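You operate a simulated robot arm through the tools that you are given. There is no shell and no other tool. Be economical: measure what you need, move in short steps, check, and stop when the job is done.

You run a simulated robot arm. Do the job below in one go: nothing can be reset, and whatever is moved stays where it is left.

Task
Turn the press six hold dial to 2 seconds. Press the tare button three times. Press the black plunger two times. Put the small copper ring from the top of table seven on the lane corner of table seven. Take the blue scoop on the top of table seven and put it away on the lower shelf of the oil rack. Put the wax jar on the top of table seven away on the table end by the waste box. Put the yellow block on the top of table seven away on the table end by the waste box. Put the taped carton from the top of table seven on the top of the short bench. Open the black lid. The order is free. Set down upright: wax jar.

The check looks at the end state, three seconds after you hand in, the way a careful person would. Anything else that was tipped, shoved, dropped, spilled or broken makes it a failure. A push-on lid holds only when it is set on centred and level and pressed home; a screw cap is set on level and turned clockwise until tight.

Robot
A 7-joint arm with a fingered hand on a trunk, on a base that drives. Base frame: it is fixed to the floor where the robot stands at the start and does not move with it; the origin is under the middle of the robot, x ahead of it, y to its left, z up. Readings come in mm, degrees, newtons and seconds.
With the tool pointing down near the work surface it reaches from about 100 to 680 mm from the robot's upright axis, wherever it stands. Its first joint turns from -166.0 to 166.0 degrees. Places, roughly: black lid [-200, 6300, 900]; black plunger [-1500, 1400, 1000]; blue scoop (8x17x7 cm) [-2800, 2100, 900]; lane corner of table seven [-2700, 1400, 900]; lower shelf of the oil rack [6800, 200, 400]; press six hold dial [600, 0, 1300]; small copper ring [-2000, 2000, 750]; table end by the waste box [5400, 1800, 900]; taped carton [-2500, 1500, 1000]; tare button [-1400, 100, 900]; top of the short bench [-1600, 6400, 800]; wax jar [-3000, 2000, 1000]; yellow block (5x4x4 cm) [-2900, 1800, 900]. Payload 4 kg.
The tool frame sits at the grasp point between the pads (the TCP): z along the fingers, y along the line on which they close. The tips reach 26 mm beyond it. Largest opening 132 mm; the body of the gripper starts 73 mm behind the TCP. The gripper is a hand of 4 fingers: y runs from the thumb to the fingers, the wrist lies at [0, 0, -239] in the tool frame, and closing takes about 1.5 s.
Orientation is that of the tool frame in the base frame, as a unit quaternion [w, x, y, z]. With the fingers straight down and closing along the base's y, the tool's x points along the base's -x, its y along +y and its z along -z.

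Tools
- The arm moves only by the tool move_arm. Its argument "plan" is a list of rows, each an object (a shift or turn left out is 0, a gripper value left out holds the last) with "translation": the shift along the tool's x, y, z in mm, a list of three; "delta_rot": the turn, a rotation vector about the tool's x, y, z in degrees, a list of three. In form: [{"translation": [x, y, z], "delta_rot": [wx, wy, wz]}, ...]. A call has 1 to 10 rows; each row shifts and turns the commanded pose from where the row before left it, along the tool's axes as they then stand. "claw" is the closure, from 0 (fully open) to 1 (shut), set as the call begins (left out, the last holds). Each row takes 0.2 s and may step no farther than 50 mm and 8.6 degrees from the row before; otherwise, or with a gripper value out of range, the whole call is refused. Where a pose cannot be reached the arm comes as near as it can. A force on the tool above 40 N (or 10 N above the force at the start of the call, whichever is more), or a blocked arm, ends the call early, and 0.2 s more pass. The fingers move at their own pace (about 72 mm/s each) and stop on an object; they squeeze with about 32 N. The grip force told is the motor's: it shows also when the fingers shut on nothing. Time passes only in rows, and 0.2 s behind the last, so rows that do not move let the fingers close. It gives the time, the measured TCP pose, the force on the tool (base axes), the opening and the grip force at its end, in the units of the frame above (readings bear some noise), with the torque about the TCP (base axes, N m) and any sound that the robot's microphone picked up.
- Cameras (640 x 400 px; columns grow to the right, rows downward): "scene" is now at [35.4, 124.1, 1332.1]; the picture's right is [-0.25, -0.97, 0.00], its down [-0.44, 0.11, -0.89] and it looks along [0.86, -0.22, -0.45] (base axes); focal length 294 px, centre (320, 200). "wrist" rides on the gripper at [68, 2, -97] in the tool frame; the picture's right is [-0.03, 1.00, 0.00], its down [-0.82, -0.02, -0.58] and it looks along [-0.58, -0.01, 0.82] (tool axes); focal length 270 px, centre (320, 200). There is no depth. A picture from a camera that has moved, and an enlarged one, comes with that camera's place and axes in the base frame and with its lens. The place of the scene camera against the robot may be out by one fixed shift of up to 12 mm in any direction.
- capture(camera): a new picture of that camera. It takes no simulated time.
- raise_lower(by): slides the trunk up (or, below 0, down) by that many mm; the arm and the scene camera ride with it, the base frame stays. It gives what a move gives, with no picture.
- base_move(legs): drives the robot by 1 to 6 legs, each [ahead, turn to the left] in mm and degrees, along the robot's own axes; the way and the turn of a leg run together, so that a leg with both is an arc; at most 1500 mm and 180 degrees a leg. The arm and the cameras ride along, it lands a little off, and it stops where it bumps. It gives what a move gives.
- move_fingers(finger1, finger2, finger3, thumb_bend): sets how far each is bent, from 0 (flat) to 1 (curled in); at 0.3 the hand is open as for a grip, at 0.7 the pads meet at the TCP. One left out holds its place. A second passes; each finger stops where it meets its share of the squeeze, and holds until it gets a number again. A gripper value or a shape takes the hand back. It gives what a move gives, with no picture; readings hold the bend of each and the force on the fingers (four entries, about 0 where the hand has none), thumb and palm.
- grasp_type(shape): the hand has 4 fingers and takes this shape, open, in about a second: jaw (thumb against the fingers, like two jaws); tri (thumb and two fingers); tip (a fingertip pinch); poke (one finger out to press); point (the index stretched); flat (the hand flat); cup (the hand cupped); fist (a fist). The gripper value then closes the fingers along that shape, each until it touches; the sizes above hold for jaw. It gives what a move gives, with no picture.
- pan_tilt(pan, tilt): turns the head with the scene camera to pan (to the left, within 155 degrees either way) and tilt (down, from -29 to 69), counted from straight ahead of the robot. It gives what a move gives.
- enlarge(camera, box): a new picture of the part [left, top, right, bottom] of that camera's present view, enlarged. It takes no simulated time.
- finish_job(): hands the job in; it is judged then, once.

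Go step by step. Nothing tells you exact positions but the pictures and the camera data: compare them with the known pose of the tool, close in by small moves and look again before you grip or let go. The budget is 207 turns and 184 pictures, counting those below and the enlarged ones. Unless the task says otherwise, let go and move clear before handing in, and close with one line.

The tools are called after "Call:" by a JSON object that holds its "fn" and its "kwargs". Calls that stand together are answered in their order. move_arm: Moves the arm, as the interface text tells. Its arguments: {"type":"object","properties":{"plan":{"type":"array","items":{"type":"object","properties":{"translation":{"type":"array","items":{"type":"number"}},"delta_rot":{"type":"array","items":{"type":"number"}}}}},"claw":{"type":"number"}},"required":["plan"]} The other tools are called the same way: raise_lower (by) slides the trunk up or down; grasp_type (shape) gives the hand a shape; move_fingers (finger1, finger2, finger3, thumb_bend) moves the fingers one by one; base_move (legs) drives the base; pan_tilt (pan, tilt) turns the head that bears the scene camera; capture (camera) takes a picture; enlarge (camera, box) takes an enlarged picture of a part of a camera's view; finish_job () hands the job in.

At the start:

```text
clock: 0.0
tool_pos: [327.1, 89.2, 999.9]
tcp_rot: [0.0, -0.001, 1.0, 0.0]
ft_force: [0.5, 0.5, 0.8]
torque: [0.01, -0.03, 0.0]
finger_gap: 131.9
gripper_force: 0.0
shape: jaw
bend: [0.3, 0.3, 0.3, 0.3]
finger forces: [0.0, 0.0, 0.0, 0.0, 0.0, 0.0]
trunk travel left (down, up): [-275.0, 315.0]
robot x, y, heading: [3.0, 2.4, -0.1]
head pan, tilt: [-14.3, 26.9]
```

scene: 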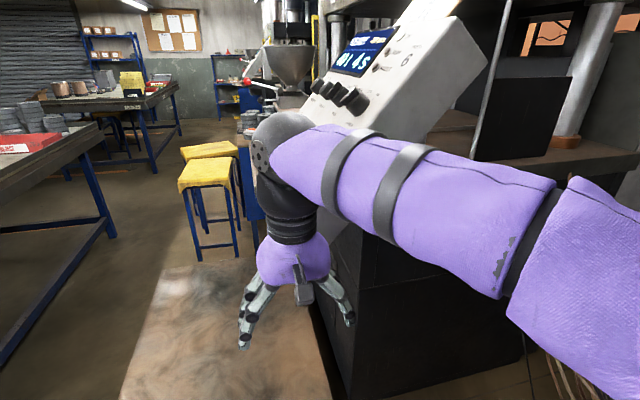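
wrist: 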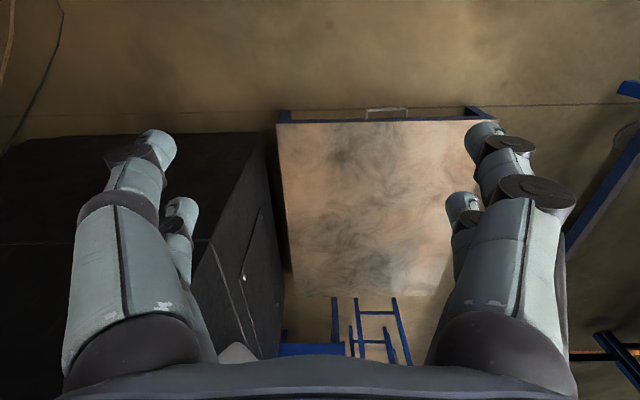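

I see the press panel with a display and knobs just ahead, behind the purple arm. I'll look at it more closely and survey the surroundings.

Call:
{"fn": "enlarge", "kwargs": {"camera": "scene", "box": [260, 0, 500, 150]}}

Call:
{"fn": "pan_tilt", "kwargs": {"pan": 90, "tilt": 15}}

Call:
{"fn": "capture", "kwargs": {"camera": "scene"}}

Call:
{"fn": "pan_tilt", "kwargs": {"pan": 150, "tilt": 15}}

Call:
{"fn": "capture", "kwargs": {"camera": "scene"}}

Call:
{"fn": "pan_tilt", "kwargs": {"pan": -150, "tilt": 15}}

Call:
{"fn": "capture", "kwargs": {"camera": "scene"}}

Call:
{"fn": "pan_tilt", "kwargs": {"pan": 30, "tilt": 15}}

Call:
{"fn": "capture", "kwargs": {"camera": "scene"}}

```text
2.67 times, centred on (380, 75) of scene
camera zoom: at [35.4, 124.1, 1332.1], right [-0.25, -0.97, 0.0], down [-0.44, 0.11, -0.89], along [0.86, -0.22, -0.45], focal length 784 px, centre (160, 533)
```

zoom: 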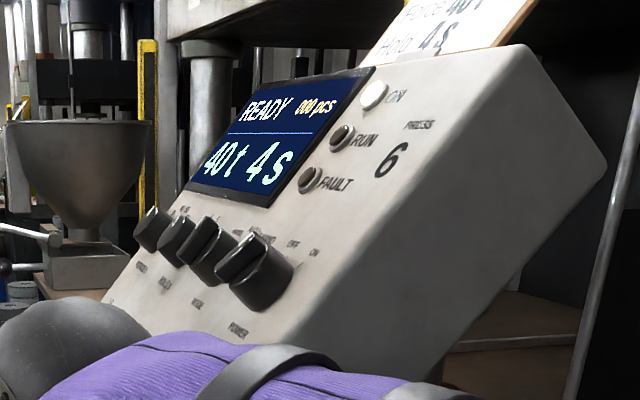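

```text
clock: 1.8
tool_pos: [327.3, 89.1, 999.6]
tcp_rot: [0.0, 0.0, 1.0, -0.001]
ft_force: [-0.1, -0.4, 0.0]
torque: [-0.02, 0.02, 0.01]
finger_gap: 131.6
gripper_force: 0.1
shape: jaw
bend: [0.3, 0.3, 0.3, 0.3]
finger forces: [0.0, 0.1, 0.0, 0.1, 0.0, 0.0]
trunk travel left (down, up): [-275.0, 315.0]
robot x, y, heading: [3.9, 0.7, -0.0]
head pan, tilt: [90.0, 15.0]
```

```text
180 pictures are left
camera scene: at [-53.3, 240.2, 1351.4], right [1.0, 0.0, 0.0], down [0.0, -0.26, -0.97], along [0.0, 0.97, -0.26], focal length 294 px, centre (320, 200)
```

scene: 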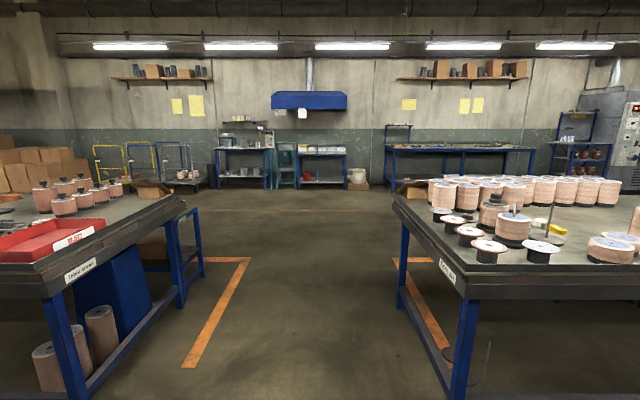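

```text
clock: 3.1
tool_pos: [327.0, 87.3, 999.9]
tcp_rot: [0.0, 0.001, 1.0, -0.001]
ft_force: [-0.5, -0.1, -0.6]
torque: [0.01, -0.01, 0.02]
finger_gap: 132.0
gripper_force: 0.1
shape: jaw
bend: [0.3, 0.3, 0.3, 0.3]
finger forces: [0.0, 0.0, 0.1, 0.0, 0.0, 0.0]
trunk travel left (down, up): [-275.0, 315.0]
robot x, y, heading: [-0.9, -0.1, -0.0]
head pan, tilt: [150.0, 15.0]
```

```text
179 pictures are left
camera scene: at [-134.2, 193.5, 1351.4], right [0.5, 0.87, 0.0], down [0.22, -0.13, -0.97], along [-0.84, 0.48, -0.26], focal length 294 px, centre (320, 200)
```

scene: 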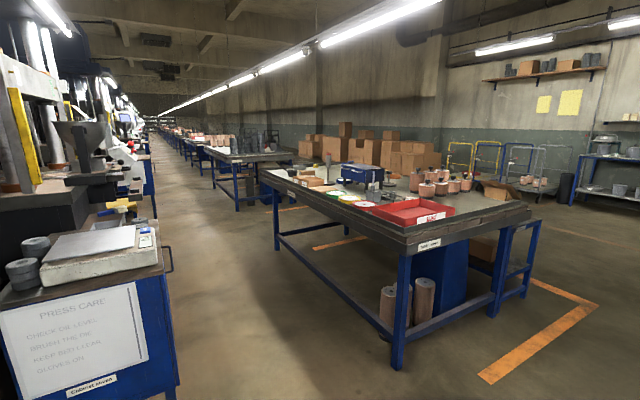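

```text
clock: 7.2
tool_pos: [326.3, 88.4, 1000.2]
tcp_rot: [0.0, 0.0, 1.0, 0.0]
ft_force: [0.6, 0.5, -0.5]
torque: [0.03, -0.03, 0.0]
finger_gap: 131.9
gripper_force: 0.1
shape: jaw
bend: [0.3, 0.3, 0.3, 0.3]
finger forces: [0.0, 0.0, 0.1, 0.0, 0.1, 0.0]
trunk travel left (down, up): [-275.0, 315.0]
robot x, y, heading: [-2.5, -4.7, 0.2]
head pan, tilt: [-150.0, 15.0]
```

```text
178 pictures are left
camera scene: at [-134.2, 100.0, 1351.4], right [-0.5, 0.87, 0.0], down [0.22, 0.13, -0.97], along [-0.84, -0.48, -0.26], focal length 294 px, centre (320, 200)
```

scene: 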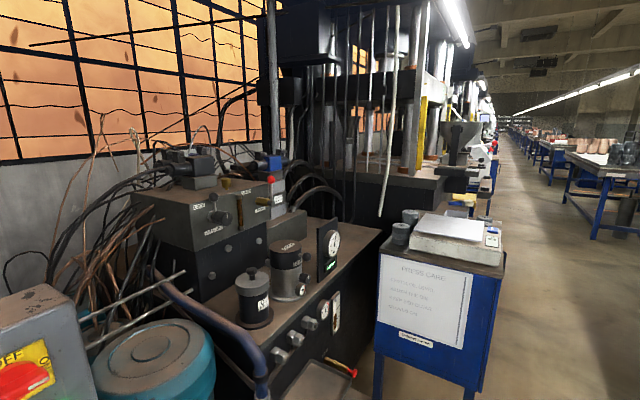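

```text
clock: 9.9
tool_pos: [327.0, 88.4, 998.2]
tcp_rot: [0.0, 0.0, 1.0, 0.0]
ft_force: [-0.3, 1.0, -0.5]
torque: [0.01, 0.01, -0.05]
finger_gap: 132.1
gripper_force: 0.1
shape: jaw
bend: [0.3, 0.3, 0.3, 0.3]
finger forces: [0.0, 0.1, 0.0, 0.0, 0.0, 0.1]
trunk travel left (down, up): [-275.0, 315.0]
robot x, y, heading: [-1.0, 0.7, 0.1]
head pan, tilt: [30.0, 15.0]
```

```text
177 pictures are left
camera scene: at [27.6, 193.4, 1351.4], right [0.5, -0.87, 0.0], down [-0.22, -0.13, -0.97], along [0.84, 0.48, -0.26], focal length 294 px, centre (320, 200)
```

scene: 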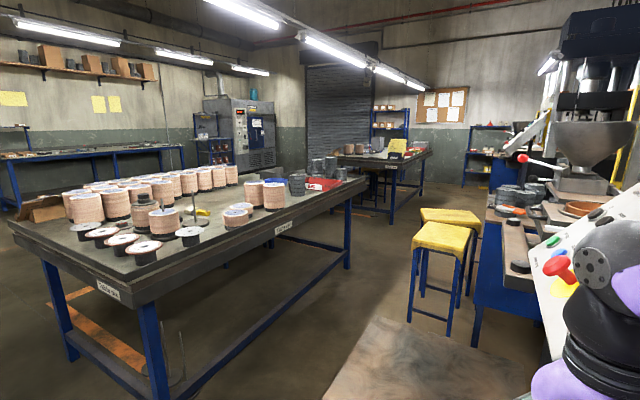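

The lane, table seven and the scale cart are behind me on the left, and press six panel is ahead. I look straight at the panel to read the knob labels.

Call:
{"fn": "pan_tilt", "kwargs": {"pan": -10, "tilt": 10}}

Call:
{"fn": "capture", "kwargs": {"camera": "scene"}}

Call:
{"fn": "enlarge", "kwargs": {"camera": "scene", "box": [280, 130, 440, 230]}}

```text
clock: 11.0
tool_pos: [327.3, 88.1, 998.8]
tcp_rot: [0.0, 0.0, 1.0, 0.0]
ft_force: [-0.1, -0.2, 0.4]
torque: [0.03, 0.0, 0.01]
finger_gap: 131.8
gripper_force: 0.0
shape: jaw
bend: [0.3, 0.3, 0.3, 0.3]
finger forces: [0.0, 0.1, 0.0, 0.0, 0.1, 0.0]
trunk travel left (down, up): [-275.0, 315.0]
robot x, y, heading: [-0.5, -2.5, -0.3]
head pan, tilt: [-10.0, 10.0]
```

```text
176 pictures are left
camera scene: at [38.2, 130.7, 1359.5], right [-0.17, -0.98, 0.0], down [-0.17, 0.03, -0.98], along [0.97, -0.17, -0.17], focal length 294 px, centre (320, 200)
```

scene: 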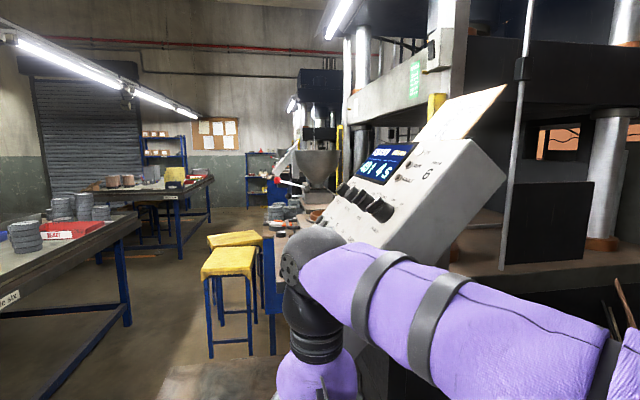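

```text
4.00 times, centred on (360, 180) of scene
camera zoom: at [38.2, 130.7, 1359.5], right [-0.17, -0.98, 0.0], down [-0.17, 0.03, -0.98], along [0.97, -0.17, -0.17], focal length 1176 px, centre (160, 280)
```

zoom: 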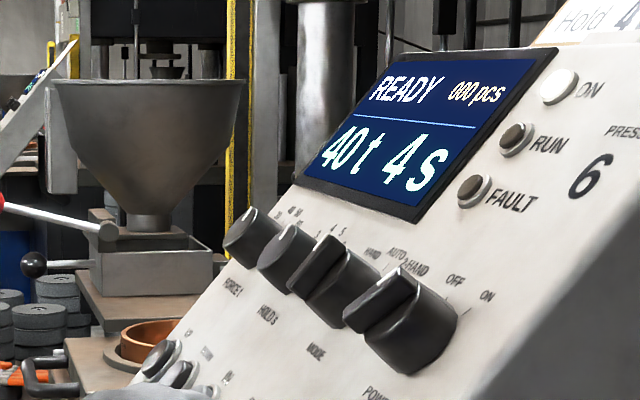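

The hold knob is second from the left on a panel facing +y and tilted up, around (560, -25, 1280). I'll drive around to stand in front of the panel facing it.

Call:
{"fn": "base_move", "kwargs": {"legs": [[0, 49.4], [738, 0], [0, -139.4]]}}

Call:
{"fn": "pan_tilt", "kwargs": {"pan": 0, "tilt": 20}}

Call:
{"fn": "capture", "kwargs": {"camera": "scene"}}

```text
clock: 16.0
tool_pos: [420.6, 631.2, 999.8]
tcp_rot: [-0.001, -0.422, 0.907, 0.001]
ft_force: [-0.4, 0.2, 1.2]
torque: [-0.02, -0.02, 0.02]
finger_gap: 132.0
gripper_force: 0.0
shape: jaw
bend: [0.3, 0.3, 0.3, 0.3]
finger forces: [0.0, 0.0, 0.1, 0.1, 0.0, 0.0]
trunk travel left (down, up): [-275.0, 315.0]
robot x, y, heading: [275.0, 321.7, 49.9]
head pan, tilt: [-10.0, 10.0]
stopped in leg 2: the robot was blocked; the commanded pose is now the measured one
```

```text
clock: 16.8
tool_pos: [419.4, 631.4, 1000.4]
tcp_rot: [0.0, -0.421, 0.907, 0.0]
ft_force: [-0.1, -0.2, -0.4]
torque: [-0.02, 0.0, -0.02]
finger_gap: 131.8
gripper_force: 0.1
shape: jaw
bend: [0.3, 0.3, 0.3, 0.3]
finger forces: [0.0, 0.1, 0.0, 0.0, 0.0, 0.1]
trunk travel left (down, up): [-275.0, 315.0]
robot x, y, heading: [280.2, 322.6, 49.8]
head pan, tilt: [0.0, 20.0]
```

```text
174 pictures are left
camera scene: at [188.2, 443.1, 1343.3], right [0.76, -0.65, 0.0], down [-0.22, -0.26, -0.94], along [0.61, 0.72, -0.34], focal length 294 px, centre (320, 200)
```

scene: 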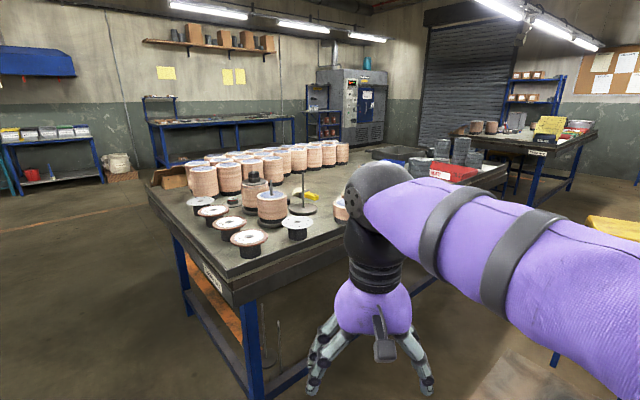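

The base was stopped early. I look down to see what blocked it.

Call:
{"fn": "pan_tilt", "kwargs": {"pan": -20, "tilt": 65}}

Call:
{"fn": "capture", "kwargs": {"camera": "scene"}}

Call:
{"fn": "pan_tilt", "kwargs": {"pan": -90, "tilt": 30}}

Call:
{"fn": "capture", "kwargs": {"camera": "scene"}}

```text
clock: 17.9
tool_pos: [420.6, 631.6, 999.7]
tcp_rot: [0.0, -0.423, 0.906, 0.0]
ft_force: [0.5, 0.7, -0.2]
torque: [0.01, 0.0, 0.02]
finger_gap: 131.8
gripper_force: 0.1
shape: jaw
bend: [0.3, 0.3, 0.3, 0.3]
finger forces: [0.0, 0.1, 0.0, 0.0, 0.0, 0.1]
trunk travel left (down, up): [-275.0, 315.0]
robot x, y, heading: [274.8, 323.8, 49.6]
head pan, tilt: [-20.0, 65.0]
```

```text
173 pictures are left
camera scene: at [180.7, 402.1, 1279.6], right [0.5, -0.87, 0.0], down [-0.79, -0.45, -0.42], along [0.37, 0.21, -0.91], focal length 294 px, centre (320, 200)
```

scene: 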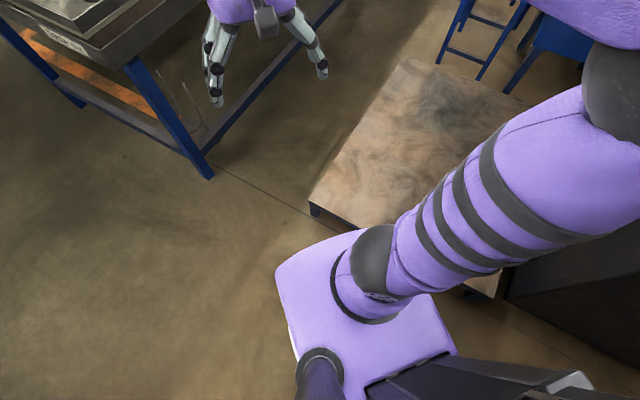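

```text
clock: 19.3
tool_pos: [418.9, 632.4, 999.4]
tcp_rot: [0.0, -0.422, 0.907, -0.001]
ft_force: [0.1, 0.3, 0.0]
torque: [0.0, 0.04, -0.02]
finger_gap: 132.0
gripper_force: 0.1
shape: jaw
bend: [0.3, 0.3, 0.3, 0.3]
finger forces: [0.0, 0.0, 0.1, 0.0, 0.0, 0.0]
trunk travel left (down, up): [-275.0, 315.0]
robot x, y, heading: [280.0, 328.9, 49.6]
head pan, tilt: [-90.0, 30.0]
```

```text
172 pictures are left
camera scene: at [197.1, 313.6, 1327.2], right [-0.64, -0.76, 0.0], down [-0.38, 0.32, -0.87], along [0.66, -0.56, -0.5], focal length 294 px, centre (320, 200)
```

scene: 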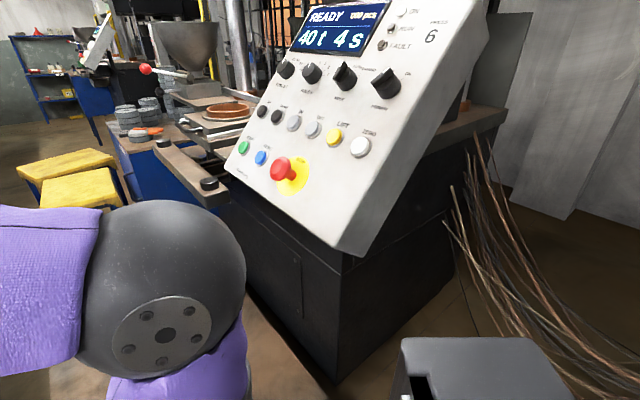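

The raised platform blocks the base. I'll tuck and raise the arm, back up and turn toward the panel from here.

Call:
{"fn": "move_arm", "kwargs": {"plan": [{"translation": [40, 0, 0]}, {"translation": [40, 0, 0]}]}}

Call:
{"fn": "raise_lower", "kwargs": {"by": 250}}

Call:
{"fn": "base_move", "kwargs": {"legs": [[-110, 0], [0, -80]]}}

Call:
{"fn": "pan_tilt", "kwargs": {"pan": 0, "tilt": 25}}

Call:
{"fn": "capture", "kwargs": {"camera": "scene"}}

```text
clock: 19.9
tool_pos: [367.1, 570.3, 999.9]
tcp_rot: [0.0, -0.421, 0.907, -0.001]
ft_force: [0.3, -0.1, 0.2]
torque: [-0.02, 0.01, 0.05]
finger_gap: 131.9
gripper_force: 0.1
shape: jaw
bend: [0.3, 0.3, 0.3, 0.3]
finger forces: [0.1, 0.0, 0.0, 0.1, 0.1, 0.0]
trunk travel left (down, up): [-275.0, 315.0]
robot x, y, heading: [277.1, 322.9, 50.0]
head pan, tilt: [-90.0, 30.0]
```

```text
clock: 22.5
tool_pos: [368.2, 570.3, 1250.3]
tcp_rot: [0.0, -0.422, 0.907, 0.0]
ft_force: [0.0, -0.1, -0.2]
torque: [0.0, 0.0, 0.01]
finger_gap: 131.7
gripper_force: 0.0
shape: jaw
bend: [0.3, 0.3, 0.3, 0.3]
finger forces: [0.0, 0.0, 0.0, 0.0, 0.0, 0.0]
trunk travel left (down, up): [-525.0, 65.0]
robot x, y, heading: [271.4, 324.0, 49.7]
head pan, tilt: [-90.0, 30.0]
```

```text
clock: 27.5
tool_pos: [462.9, 194.2, 1250.6]
tcp_rot: [0.0, 0.26, 0.966, 0.0]
ft_force: [0.4, 0.0, 1.7]
torque: [0.0, 0.04, 0.01]
finger_gap: 131.9
gripper_force: 0.1
shape: jaw
bend: [0.3, 0.3, 0.3, 0.3]
finger forces: [0.1, 0.0, 0.0, 0.0, 0.0, 0.0]
trunk travel left (down, up): [-525.0, 65.0]
robot x, y, heading: [207.3, 243.7, -30.0]
head pan, tilt: [-90.0, 30.0]
```

```text
clock: 29.1
tool_pos: [462.2, 194.3, 1249.9]
tcp_rot: [0.001, 0.26, 0.966, 0.0]
ft_force: [0.3, 1.0, -0.1]
torque: [0.05, 0.0, 0.03]
finger_gap: 132.0
gripper_force: 0.1
shape: jaw
bend: [0.3, 0.3, 0.3, 0.3]
finger forces: [0.0, 0.0, 0.0, 0.0, 0.0, 0.0]
trunk travel left (down, up): [-525.0, 65.0]
robot x, y, heading: [201.8, 243.0, -30.2]
head pan, tilt: [0.0, 25.0]
```

```text
171 pictures are left
camera scene: at [316.7, 350.2, 1585.2], right [-0.5, -0.86, 0.0], down [-0.37, 0.21, -0.91], along [0.78, -0.46, -0.42], focal length 294 px, centre (320, 200)
```

scene: 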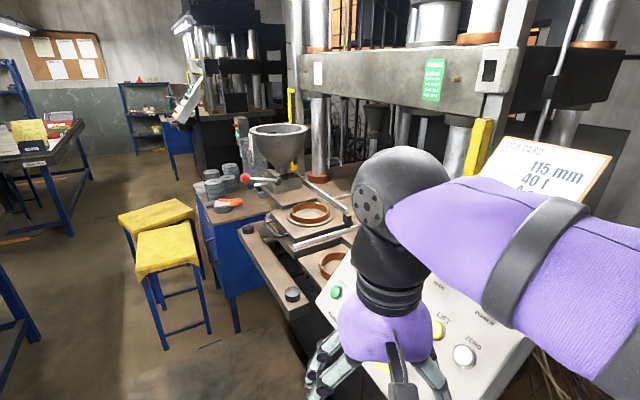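

The arm hides the panel in this view, so I use the wrist camera.

Call:
{"fn": "capture", "kwargs": {"camera": "wrist"}}

```text
170 pictures are left
camera wrist: at [403.6, 230.4, 1346.8], right [0.52, 0.85, 0.0], down [0.7, -0.43, 0.58], along [0.49, -0.3, -0.82], focal length 270 px, centre (320, 200)
```

wrist: 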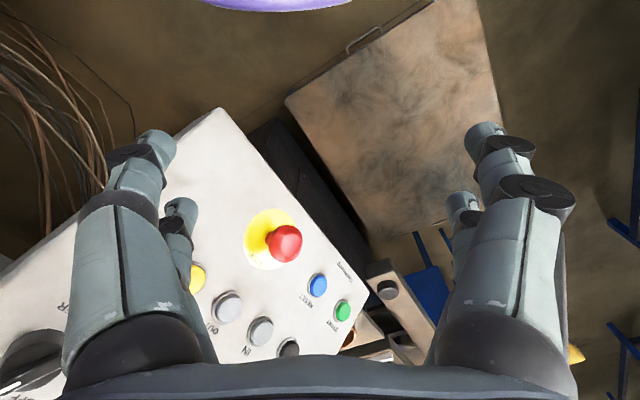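

The hand hovers above the console's lower edge. I'll lift, yaw and tilt the tool so it faces the panel squarely.

Call:
{"fn": "move_arm", "kwargs": {"plan": [{"translation": [20, 0, -50]}, {"translation": [20, 0, -50]}, {"delta_rot": [0, 0, 8.57]}, {"delta_rot": [0, 0, 8.57]}, {"delta_rot": [0, 0, 8.57]}, {"delta_rot": [0, 0, 8.57]}, {"delta_rot": [0, 0, 8.57]}, {"delta_rot": [0, 0, 8.57]}, {"delta_rot": [0, 0, 8.57]}]}}

Call:
{"fn": "move_arm", "kwargs": {"plan": [{"delta_rot": [0, -7.5, 0]}, {"delta_rot": [0, -7.5, 0]}, {"delta_rot": [0, -7.5, 0]}, {"delta_rot": [0, -7.5, 0]}, {"delta_rot": [0, -7.5, 0]}, {"delta_rot": [0, -7.5, 0]}]}}

Call:
{"fn": "capture", "kwargs": {"camera": "wrist"}}

Call:
{"fn": "capture", "kwargs": {"camera": "scene"}}

```text
refused: row 1 steps farther than a row can; nothing moved
```

```text
clock: 30.5
tool_pos: [471.7, 197.6, 1242.7]
tcp_rot: [0.349, 0.23, 0.903, -0.1]
ft_force: [-0.3, -0.1, 0.1]
torque: [0.01, 0.01, 0.02]
finger_gap: 131.8
gripper_force: 0.1
shape: jaw
bend: [0.3, 0.3, 0.3, 0.3]
finger forces: [0.1, 0.0, 0.1, 0.0, 0.1, 0.1]
trunk travel left (down, up): [-525.0, 65.0]
robot x, y, heading: [203.4, 238.1, -30.0]
head pan, tilt: [0.0, 25.0]
```

```text
169 pictures are left
camera wrist: at [370.4, 255.6, 1267.4], right [0.5, 0.86, 0.0], down [0.18, -0.1, 0.98], along [0.84, -0.49, -0.21], focal length 270 px, centre (320, 200)
```

wrist: 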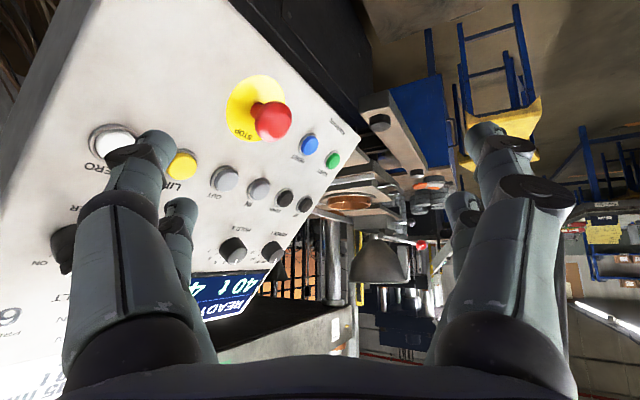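

```text
168 pictures are left
camera scene: at [316.6, 350.5, 1588.0], right [-0.5, -0.86, 0.0], down [-0.37, 0.21, -0.91], along [0.78, -0.46, -0.42], focal length 294 px, centre (320, 200)
```

scene: 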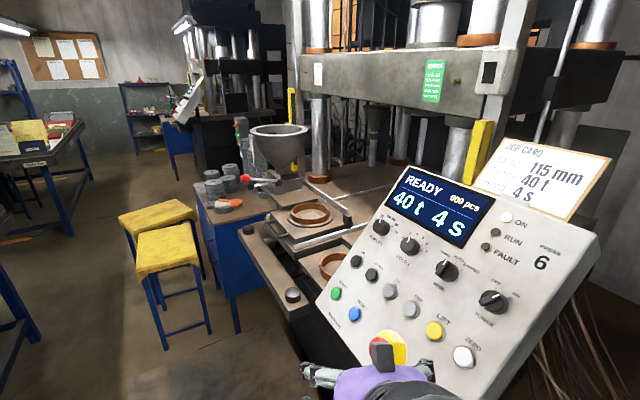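

The refused first call left only the tilt, but the panel is now well seen, and there was no contact. I enlarge it.

Call:
{"fn": "enlarge", "kwargs": {"camera": "scene", "box": [350, 170, 530, 282]}}

Call:
{"fn": "enlarge", "kwargs": {"camera": "scene", "box": [380, 220, 440, 258]}}

```text
3.56 times, centred on (440, 226) of scene
camera zoom: at [316.6, 350.5, 1588.0], right [-0.5, -0.86, 0.0], down [-0.37, 0.21, -0.91], along [0.78, -0.46, -0.42], focal length 1046 px, centre (-107, 108)
```

zoom: 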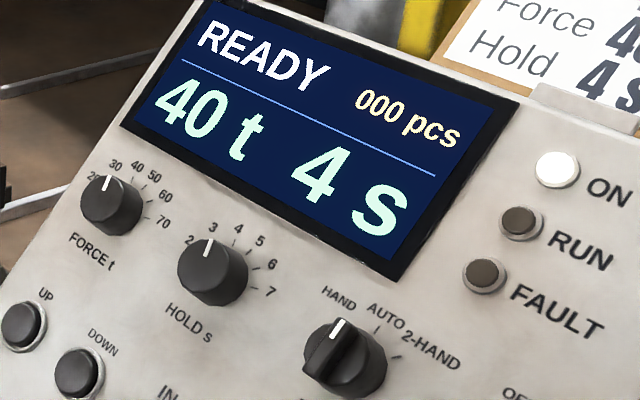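

```text
10.53 times, centred on (410, 239) of scene
camera zoom: at [316.6, 350.5, 1588.0], right [-0.5, -0.86, 0.0], down [-0.37, 0.21, -0.91], along [0.78, -0.46, -0.42], focal length 3096 px, centre (-627, -210)
```

zoom: 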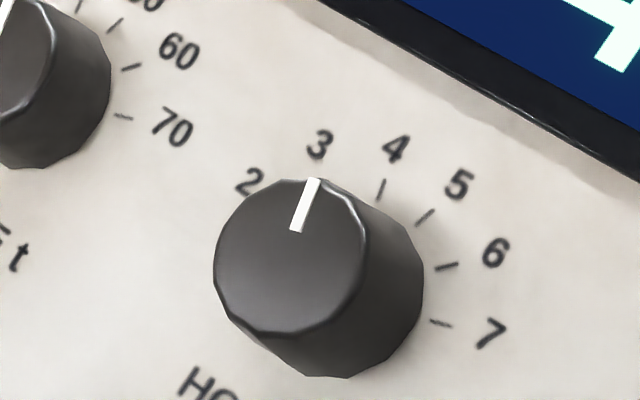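

The hold dial is a round knob at about (644, -38, 1272), and the display shows the set value, which gives feedback. I'll back off, then yaw the tool to face the panel normal.

Call:
{"fn": "move_arm", "kwargs": {"plan": [{"translation": [0, 0, -50]}, {"translation": [0, 0, -50]}, {"delta_rot": [6.06, 0, 6.06]}, {"delta_rot": [6.06, 0, 6.06]}, {"delta_rot": [6.06, 0, 6.06]}, {"delta_rot": [6.06, 0, 6.06]}, {"delta_rot": [6.06, 0, 6.06]}, {"delta_rot": [6.06, 0, 6.06]}, {"delta_rot": [6.06, 0, 6.06]}, {"delta_rot": [0, -6, 0]}]}}

Call:
{"fn": "capture", "kwargs": {"camera": "wrist"}}

Call:
{"fn": "capture", "kwargs": {"camera": "scene"}}

```text
clock: 31.5
tool_pos: [420.5, 258.0, 1301.8]
tcp_rot: [0.319, 0.256, 0.904, -0.124]
ft_force: [0.4, -0.8, 0.3]
torque: [0.01, 0.01, 0.01]
finger_gap: 131.9
gripper_force: 0.1
shape: jaw
bend: [0.3, 0.3, 0.3, 0.3]
finger forces: [0.1, 0.0, 0.0, 0.1, 0.0, 0.1]
trunk travel left (down, up): [-525.0, 65.0]
robot x, y, heading: [202.2, 239.5, -30.4]
head pan, tilt: [0.0, 25.0]
stopped in row 4: the arm was blocked; the commanded pose is now the measured one
```

```text
165 pictures are left
camera wrist: at [324.7, 322.7, 1332.4], right [0.56, 0.83, -0.04], down [0.24, -0.11, 0.97], along [0.8, -0.55, -0.26], focal length 270 px, centre (320, 200)
```

wrist: 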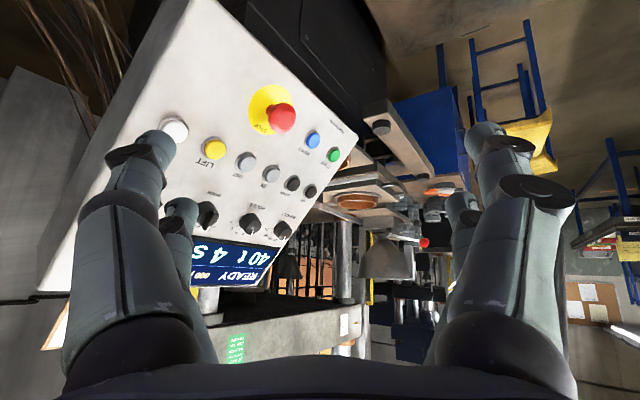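

```text
164 pictures are left
camera scene: at [317.3, 349.8, 1582.1], right [-0.5, -0.86, 0.0], down [-0.37, 0.21, -0.91], along [0.78, -0.46, -0.42], focal length 294 px, centre (320, 200)
```

scene: 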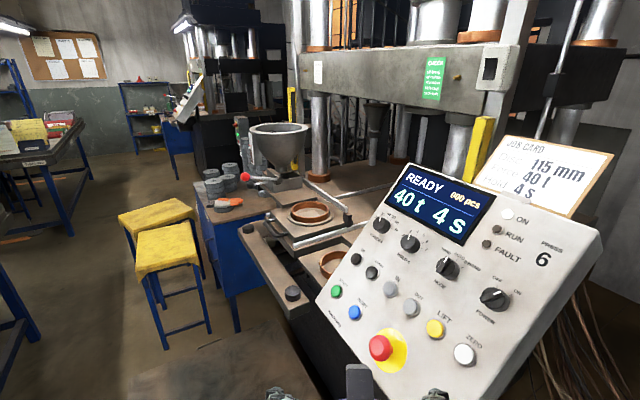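

The wrist was too near the robot's own head. I'll move the hand outward first, then yaw.

Call:
{"fn": "move_arm", "kwargs": {"plan": [{"translation": [-42, -9, 10]}, {"translation": [-42, -9, 10]}, {"translation": [-42, -9, 10]}, {"translation": [-42, -9, 10]}, {"translation": [-42, -9, 10]}, {"delta_rot": [5.44, 0.52, 6.51]}, {"delta_rot": [5.44, 0.52, 6.51]}, {"delta_rot": [5.44, 0.52, 6.51]}, {"delta_rot": [5.44, 0.52, 6.51]}, {"delta_rot": [5.44, 0.52, 6.51]}]}}

Call:
{"fn": "capture", "kwargs": {"camera": "wrist"}}

```text
clock: 33.7
tool_pos: [556.6, 118.1, 1407.1]
tcp_rot: [0.254, 0.571, 0.746, -0.23]
ft_force: [-0.6, -0.3, 0.0]
torque: [-0.02, -0.02, 0.0]
finger_gap: 131.7
gripper_force: 0.0
shape: jaw
bend: [0.3, 0.3, 0.3, 0.3]
finger forces: [0.0, 0.0, 0.1, 0.0, 0.1, 0.1]
trunk travel left (down, up): [-525.0, 65.0]
robot x, y, heading: [207.5, 238.3, -30.0]
head pan, tilt: [0.0, 25.0]
```

```text
163 pictures are left
camera wrist: at [531.4, 230.0, 1437.1], right [0.97, 0.22, -0.04], down [0.09, -0.24, 0.97], along [0.21, -0.94, -0.25], focal length 270 px, centre (320, 200)
```

wrist: 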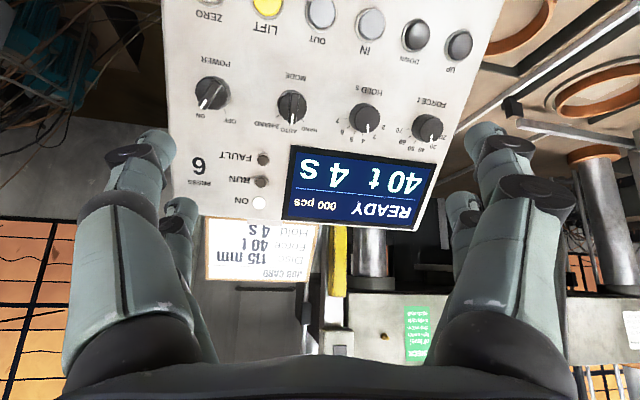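

The tool now nearly faces the panel. I'll square it to the panel normal and centre above the hold knob at a stand-off.

Call:
{"fn": "move_arm", "kwargs": {"plan": [{"delta_rot": [2.65, -3.56, 4.0]}, {"delta_rot": [2.65, -3.56, 4.0]}, {"delta_rot": [2.65, -3.56, 4.0]}, {"translation": [7, 28, 5]}, {"translation": [7, 28, 5]}, {"translation": [8, 29, 5]}], "claw": 0.5}}

Call:
{"fn": "capture", "kwargs": {"camera": "wrist"}}

Call:
{"fn": "capture", "kwargs": {"camera": "scene"}}

```text
clock: 35.1
tool_pos: [640.4, 119.9, 1380.4]
tcp_rot: [0.306, 0.637, 0.638, -0.304]
ft_force: [0.6, 0.5, -0.7]
torque: [-0.01, 0.01, -0.04]
finger_gap: 66.2
gripper_force: 0.1
shape: jaw
bend: [0.73, 0.73, 0.73, 0.7]
finger forces: [0.0, 0.0, 0.0, 0.0, 0.0, 0.0]
trunk travel left (down, up): [-525.0, 65.0]
robot x, y, heading: [208.7, 240.9, -30.3]
head pan, tilt: [0.0, 25.0]
```

```text
162 pictures are left
camera wrist: at [642.1, 239.1, 1388.0], right [1.0, -0.01, 0.02], down [-0.02, -0.06, 1.0], along [-0.01, -1.0, -0.06], focal length 270 px, centre (320, 200)
```

wrist: 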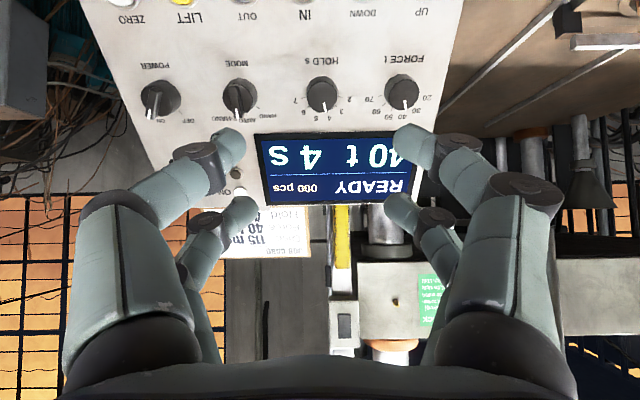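

```text
161 pictures are left
camera scene: at [317.1, 350.3, 1585.1], right [-0.5, -0.86, 0.0], down [-0.37, 0.21, -0.91], along [0.78, -0.46, -0.42], focal length 294 px, centre (320, 200)
```

scene: 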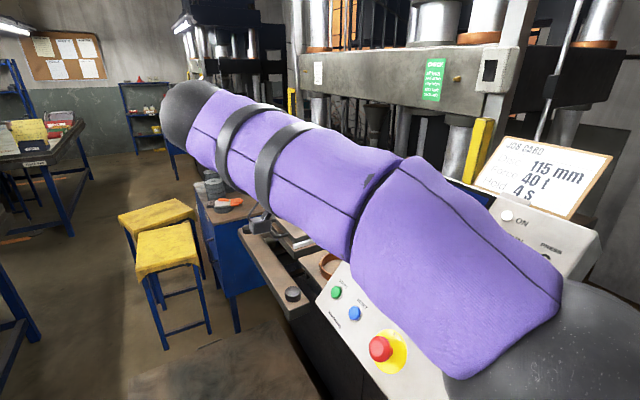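

Aligned nearly on the knob axis; about 200 mm remain. I advance 140 mm and look again.

Call:
{"fn": "move_arm", "kwargs": {"plan": [{"translation": [0, 0, 35]}, {"translation": [0, 1, 35]}, {"translation": [0, 0, 35]}, {"translation": [0, 0, 35]}, {"translation": [0, 0, 0]}]}}

Call:
{"fn": "capture", "kwargs": {"camera": "wrist"}}

```text
clock: 36.3
tool_pos: [643.0, 11.1, 1291.6]
tcp_rot: [0.306, 0.637, 0.638, -0.305]
ft_force: [-0.4, 0.0, -0.8]
torque: [-0.02, -0.04, 0.02]
finger_gap: 66.5
gripper_force: 0.3
shape: jaw
bend: [0.73, 0.73, 0.73, 0.7]
finger forces: [0.0, 0.0, 0.0, 0.0, 0.0, 0.0]
trunk travel left (down, up): [-525.0, 65.0]
robot x, y, heading: [208.2, 237.7, -30.3]
head pan, tilt: [0.0, 25.0]
```

```text
160 pictures are left
camera wrist: at [643.6, 129.2, 1299.7], right [1.0, -0.01, 0.02], down [-0.02, -0.06, 1.0], along [-0.01, -1.0, -0.06], focal length 270 px, centre (320, 200)
```

wrist: 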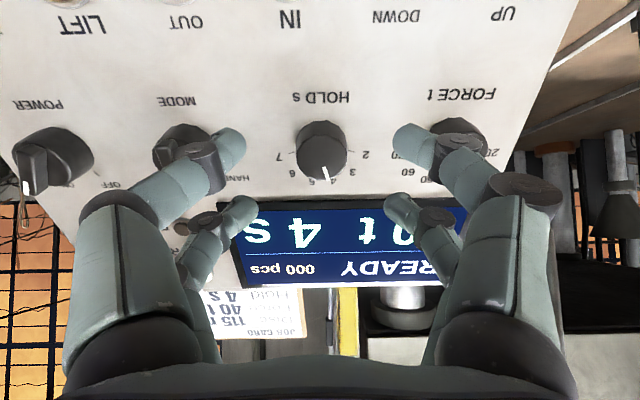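

Knob centre reads about (644, -28, 1265), 47 mm ahead. I close the fingers a bit and step in.

Call:
{"fn": "move_arm", "kwargs": {"plan": [{"translation": [-4, 0, 0]}, {"translation": [0, 1, 15]}, {"translation": [0, 0, 12]}, {"translation": [0, 0, 0]}], "claw": 0.63}}

Call:
{"fn": "capture", "kwargs": {"camera": "wrist"}}

```text
clock: 37.3
tool_pos: [643.6, -12.1, 1279.8]
tcp_rot: [0.306, 0.638, 0.638, -0.305]
ft_force: [0.4, -0.1, -0.9]
torque: [0.02, 0.03, -0.03]
finger_gap: 49.5
gripper_force: 0.1
shape: jaw
bend: [0.73, 0.73, 0.73, 0.7]
finger forces: [0.0, 0.1, 0.0, 0.0, 0.0, 0.0]
trunk travel left (down, up): [-525.0, 65.0]
robot x, y, heading: [206.6, 241.2, -30.3]
head pan, tilt: [0.0, 25.0]
```

```text
159 pictures are left
camera wrist: at [644.6, 106.2, 1286.2], right [1.0, -0.01, 0.02], down [-0.02, -0.06, 1.0], along [-0.01, -1.0, -0.06], focal length 270 px, centre (320, 200)
```

wrist: 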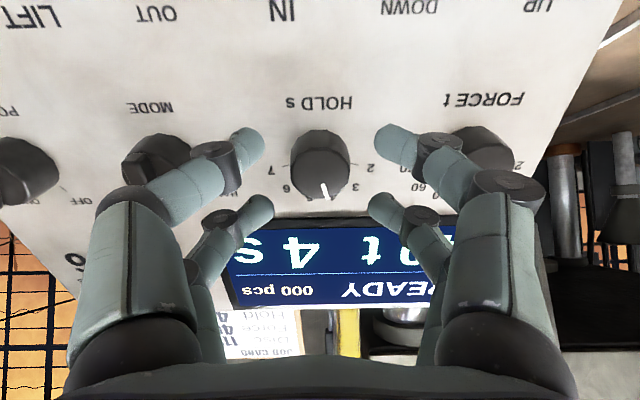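

Knob is centred, top ~21 mm ahead of the TCP. I advance 11 mm and close on it.

Call:
{"fn": "move_arm", "kwargs": {"plan": [{"translation": [0, 0, 6]}, {"translation": [0, 0, 5]}, {}]}}

Call:
{"fn": "move_arm", "kwargs": {"plan": [{}, {}, {}, {}, {}], "claw": 0.9}}

Call:
{"fn": "capture", "kwargs": {"camera": "wrist"}}

```text
clock: 38.1
tool_pos: [644.5, -21.6, 1272.5]
tcp_rot: [0.306, 0.638, 0.638, -0.305]
ft_force: [-0.5, -0.1, -1.1]
torque: [-0.01, -0.01, 0.01]
finger_gap: 49.4
gripper_force: 0.1
shape: jaw
bend: [0.73, 0.73, 0.73, 0.7]
finger forces: [0.0, 0.1, 0.1, 0.0, 0.0, 0.0]
trunk travel left (down, up): [-525.0, 65.0]
robot x, y, heading: [208.4, 240.8, -30.2]
head pan, tilt: [0.0, 25.0]
```

```text
clock: 39.3
tool_pos: [643.6, -21.9, 1272.0]
tcp_rot: [0.305, 0.637, 0.639, -0.303]
ft_force: [0.0, 0.1, 0.5]
torque: [-0.01, 0.0, -0.02]
finger_gap: 14.1
gripper_force: 0.1
shape: jaw
bend: [0.72, 0.72, 0.72, 0.7]
finger forces: [0.0, 0.8, 0.8, 0.0, 0.1, 0.0]
trunk travel left (down, up): [-525.0, 65.0]
robot x, y, heading: [204.5, 242.0, -30.2]
head pan, tilt: [0.0, 25.0]
```

```text
158 pictures are left
camera wrist: at [644.6, 97.6, 1279.6], right [1.0, -0.01, 0.02], down [-0.02, -0.06, 1.0], along [-0.01, -1.0, -0.06], focal length 270 px, centre (320, 200)
```

wrist: 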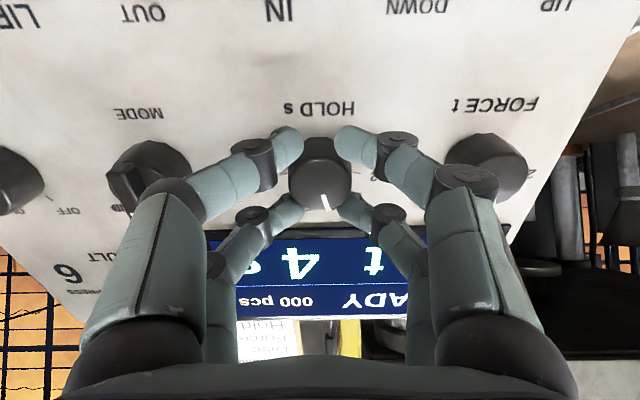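

The fingers straddle the knob at its corners; I squeeze fully and see whether it grips.

Call:
{"fn": "move_arm", "kwargs": {"plan": [{}, {}, {}, {}], "claw": 1.0}}

Call:
{"fn": "enlarge", "kwargs": {"camera": "wrist", "box": [220, 100, 420, 260]}}

```text
clock: 40.3
tool_pos: [643.8, -22.1, 1273.2]
tcp_rot: [0.305, 0.637, 0.639, -0.304]
ft_force: [2.6, -3.5, 0.8]
torque: [-0.04, -0.05, 0.02]
finger_gap: 1.4
gripper_force: 31.4
shape: jaw
bend: [0.7, 0.72, 0.72, 0.7]
finger forces: [0.1, 27.3, 25.9, 0.0, 0.0, 0.0]
trunk travel left (down, up): [-525.0, 65.0]
robot x, y, heading: [203.7, 239.7, -30.2]
head pan, tilt: [0.0, 25.0]
```

```text
2.50 times, centred on (320, 180) of wrist
camera zoom: at [644.8, 96.9, 1279.5], right [1.0, -0.01, 0.02], down [-0.02, -0.06, 1.0], along [-0.01, -1.0, -0.06], focal length 676 px, centre (320, 250)
```

zoom: 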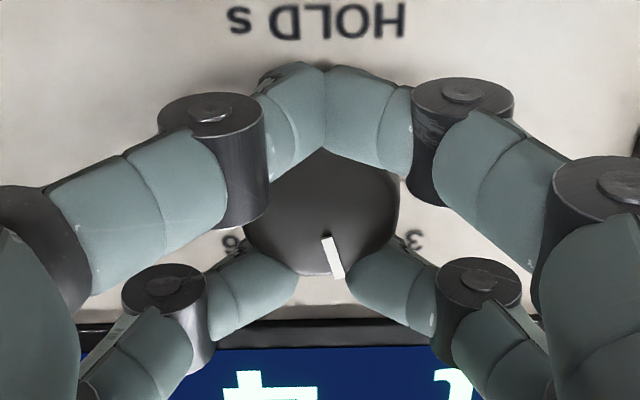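

Two fingers press firmly on the knob. I try a small counter-clockwise twist and check the pointer.

Call:
{"fn": "move_arm", "kwargs": {"plan": [{"delta_rot": [0, 0, -7]}, {"delta_rot": [0, 0, -7]}, {"delta_rot": [0, 0, -7]}, {}]}}

Call:
{"fn": "enlarge", "kwargs": {"camera": "wrist", "box": [180, 80, 460, 280]}}

```text
clock: 41.3
tool_pos: [644.1, -22.0, 1272.4]
tcp_rot: [0.245, 0.51, 0.744, -0.355]
ft_force: [1.4, -6.5, 3.6]
torque: [-0.14, 0.01, 0.04]
finger_gap: 1.2
gripper_force: 32.2
shape: jaw
bend: [0.7, 0.72, 0.72, 0.7]
finger forces: [0.1, 27.4, 28.8, 0.0, 0.1, 0.0]
trunk travel left (down, up): [-525.0, 65.0]
robot x, y, heading: [203.9, 242.6, -30.3]
head pan, tilt: [0.0, 25.0]
```

```text
2.00 times, centred on (320, 180) of wrist
camera zoom: at [619.6, 94.4, 1282.6], right [0.94, 0.21, -0.26], down [0.27, -0.03, 0.96], along [0.2, -0.98, -0.09], focal length 541 px, centre (320, 240)
```

zoom: 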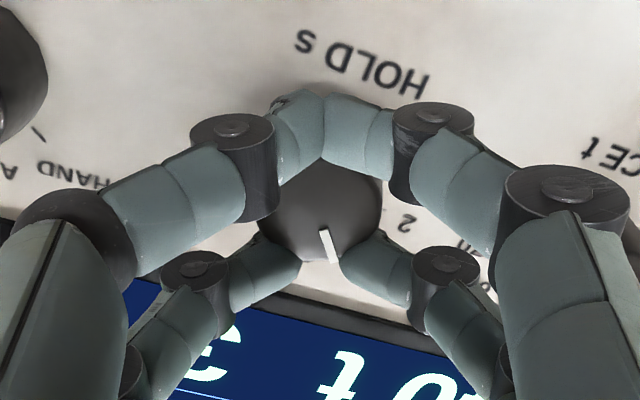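

The knob turns with the hand and the display moved to 3. I continue to about 60° total.

Call:
{"fn": "move_arm", "kwargs": {"plan": [{"delta_rot": [0, 0, -8]}, {"delta_rot": [0, 0, -8]}, {"delta_rot": [0, 0, -8]}, {"delta_rot": [0, 0, -8]}, {"delta_rot": [0, 0, -6]}, {}]}}

Call:
{"fn": "capture", "kwargs": {"camera": "wrist"}}

Call:
{"fn": "capture", "kwargs": {"camera": "scene"}}

```text
clock: 42.7
tool_pos: [642.3, -21.9, 1271.9]
tcp_rot: [0.117, 0.241, 0.869, -0.416]
ft_force: [-4.8, -5.9, 4.6]
torque: [-0.14, 0.02, -0.05]
finger_gap: 1.2
gripper_force: 31.9
shape: jaw
bend: [0.7, 0.72, 0.72, 0.7]
finger forces: [0.0, 25.1, 30.1, 0.0, 0.0, 0.1]
trunk travel left (down, up): [-525.0, 65.0]
robot x, y, heading: [206.9, 239.5, -30.1]
head pan, tilt: [0.0, 25.0]
```

```text
155 pictures are left
camera wrist: at [584.2, 76.9, 1304.2], right [0.54, 0.53, -0.66], down [0.69, 0.18, 0.7], along [0.49, -0.83, -0.27], focal length 270 px, centre (320, 200)
```

wrist: 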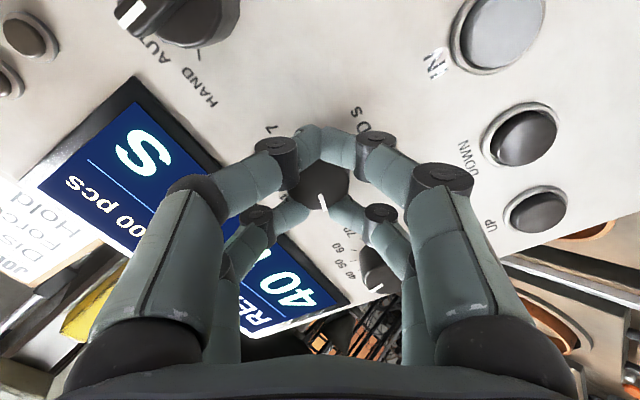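

```text
154 pictures are left
camera scene: at [315.9, 349.4, 1585.3], right [-0.5, -0.86, 0.0], down [-0.36, 0.21, -0.91], along [0.78, -0.46, -0.42], focal length 294 px, centre (320, 200)
```

scene: 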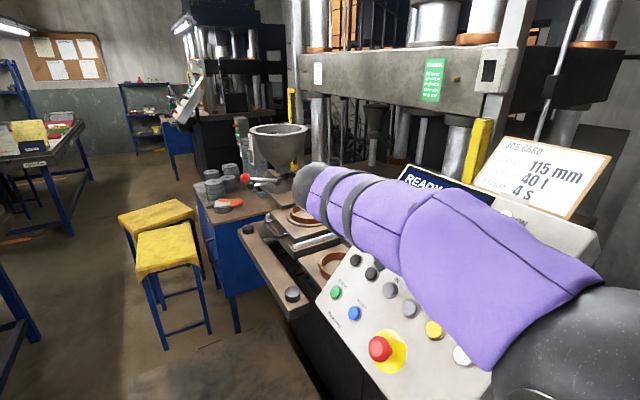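

About 59° turned. I open, back off and read the display.

Call:
{"fn": "move_arm", "kwargs": {"plan": [{}, {}, {}, {}], "claw": 0.6}}

Call:
{"fn": "move_arm", "kwargs": {"plan": [{"translation": [0, 0, -40]}, {"translation": [0, 0, -40]}, {"translation": [0, 0, -40]}, {}]}}

Call:
{"fn": "capture", "kwargs": {"camera": "wrist"}}

```text
clock: 43.7
tool_pos: [644.5, -21.1, 1270.3]
tcp_rot: [0.116, 0.241, 0.87, -0.415]
ft_force: [0.8, 0.2, 0.5]
torque: [0.04, -0.01, 0.0]
finger_gap: 52.4
gripper_force: 0.1
shape: jaw
bend: [0.73, 0.73, 0.73, 0.7]
finger forces: [0.1, 0.0, 0.0, 0.0, 0.0, 0.0]
trunk travel left (down, up): [-525.0, 65.0]
robot x, y, heading: [206.6, 240.9, -30.2]
head pan, tilt: [0.0, 25.0]
```

```text
clock: 44.7
tool_pos: [643.6, 73.7, 1347.8]
tcp_rot: [0.116, 0.241, 0.87, -0.415]
ft_force: [0.3, 0.4, 0.2]
torque: [-0.01, -0.02, 0.01]
finger_gap: 52.3
gripper_force: 0.0
shape: jaw
bend: [0.73, 0.73, 0.73, 0.7]
finger forces: [0.0, 0.0, 0.0, 0.0, 0.0, 0.1]
trunk travel left (down, up): [-525.0, 65.0]
robot x, y, heading: [205.2, 239.9, -30.0]
head pan, tilt: [0.0, 25.0]
```

```text
153 pictures are left
camera wrist: at [585.0, 171.6, 1379.0], right [0.54, 0.53, -0.66], down [0.69, 0.18, 0.7], along [0.49, -0.83, -0.27], focal length 270 px, centre (320, 200)
```

wrist: 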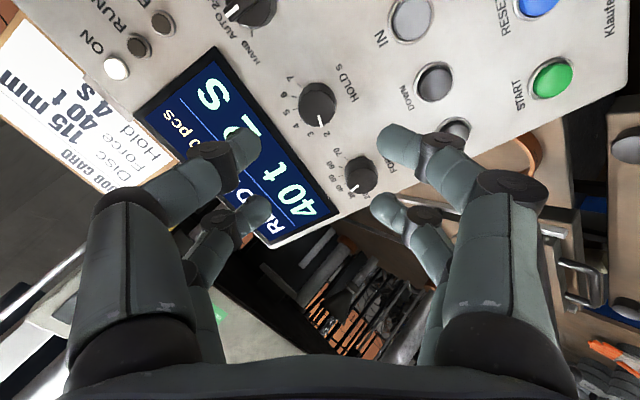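

Call:
{"fn": "enlarge", "kwargs": {"camera": "wrist", "box": [180, 60, 380, 185]}}

```text
3.20 times, centred on (280, 122) of wrist
camera zoom: at [585.0, 171.6, 1379.0], right [0.54, 0.53, -0.66], down [0.69, 0.18, 0.7], along [0.49, -0.83, -0.27], focal length 865 px, centre (448, 448)
```

zoom: 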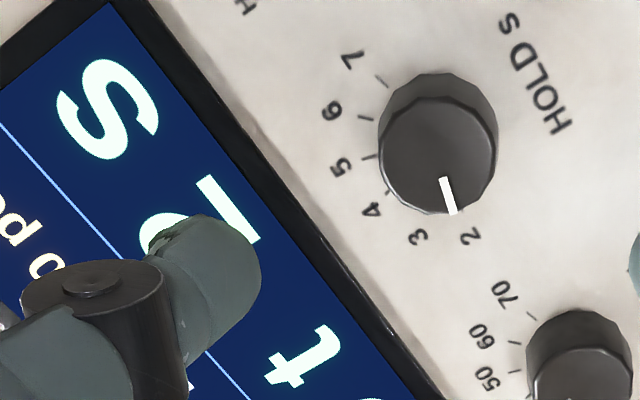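

The pointer is at 2 and the display reads 2 s. Now I bring the hand to a travel pose pointing down.

Call:
{"fn": "move_arm", "kwargs": {"plan": [{"translation": [0, 0, -40]}, {"translation": [0, 0, -30]}, {"delta_rot": [-7.28, 4.38, 0]}, {"delta_rot": [-7.28, 4.38, 0]}, {"delta_rot": [-7.28, 4.38, 0]}, {"delta_rot": [-7.28, 4.38, 0]}, {"delta_rot": [-7.28, 4.38, 0]}, {"delta_rot": [-7.28, 4.38, 0]}, {"translation": [45, 0, 0]}, {"translation": [45, 0, 0]}]}}

Call:
{"fn": "move_arm", "kwargs": {"plan": [{"translation": [45, 0, 0]}, {"translation": [45, 0, 0]}, {}]}}

Call:
{"fn": "capture", "kwargs": {"camera": "scene"}}

Call:
{"fn": "enlarge", "kwargs": {"camera": "scene", "box": [350, 150, 530, 262]}}

```text
clock: 46.9
tool_pos: [554.3, 175.5, 1376.5]
tcp_rot: [0.002, 0.267, 0.964, 0.0]
ft_force: [-0.6, -0.2, 1.0]
torque: [-0.01, -0.03, 0.01]
finger_gap: 52.8
gripper_force: 0.0
shape: jaw
bend: [0.73, 0.73, 0.73, 0.7]
finger forces: [0.0, 0.1, 0.0, 0.1, 0.0, 0.0]
out of reach, approached as far as the arm can: row 7, 8
trunk travel left (down, up): [-525.0, 65.0]
robot x, y, heading: [202.5, 237.8, -30.5]
head pan, tilt: [0.0, 25.0]
```

```text
clock: 47.7
tool_pos: [476.8, 221.6, 1376.2]
tcp_rot: [0.001, 0.267, 0.964, -0.001]
ft_force: [0.3, -1.1, 0.2]
torque: [-0.01, 0.01, -0.02]
finger_gap: 53.0
gripper_force: 0.1
shape: jaw
bend: [0.73, 0.73, 0.73, 0.7]
finger forces: [0.0, 0.0, 0.0, 0.0, 0.0, 0.0]
trunk travel left (down, up): [-525.0, 65.0]
robot x, y, heading: [207.7, 240.0, -30.3]
head pan, tilt: [0.0, 25.0]
```

```text
151 pictures are left
camera scene: at [316.6, 350.3, 1585.1], right [-0.5, -0.86, 0.0], down [-0.37, 0.21, -0.91], along [0.78, -0.46, -0.42], focal length 294 px, centre (320, 200)
```

scene: 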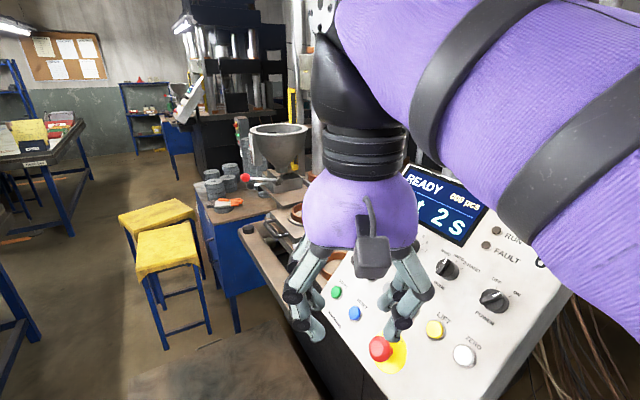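

```text
3.56 times, centred on (440, 206) of scene
camera zoom: at [316.6, 350.3, 1585.1], right [-0.5, -0.86, 0.0], down [-0.37, 0.21, -0.91], along [0.78, -0.46, -0.42], focal length 1046 px, centre (-107, 179)
```

zoom: 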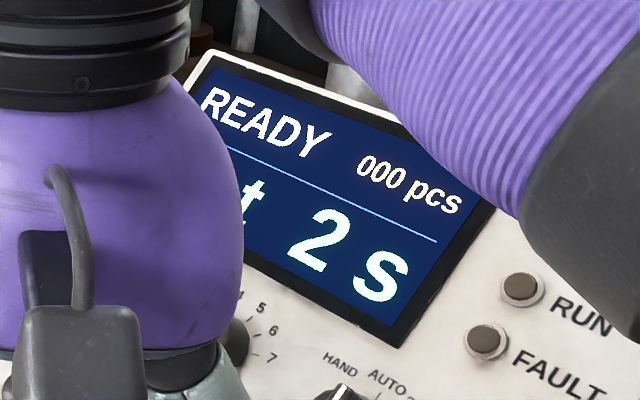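

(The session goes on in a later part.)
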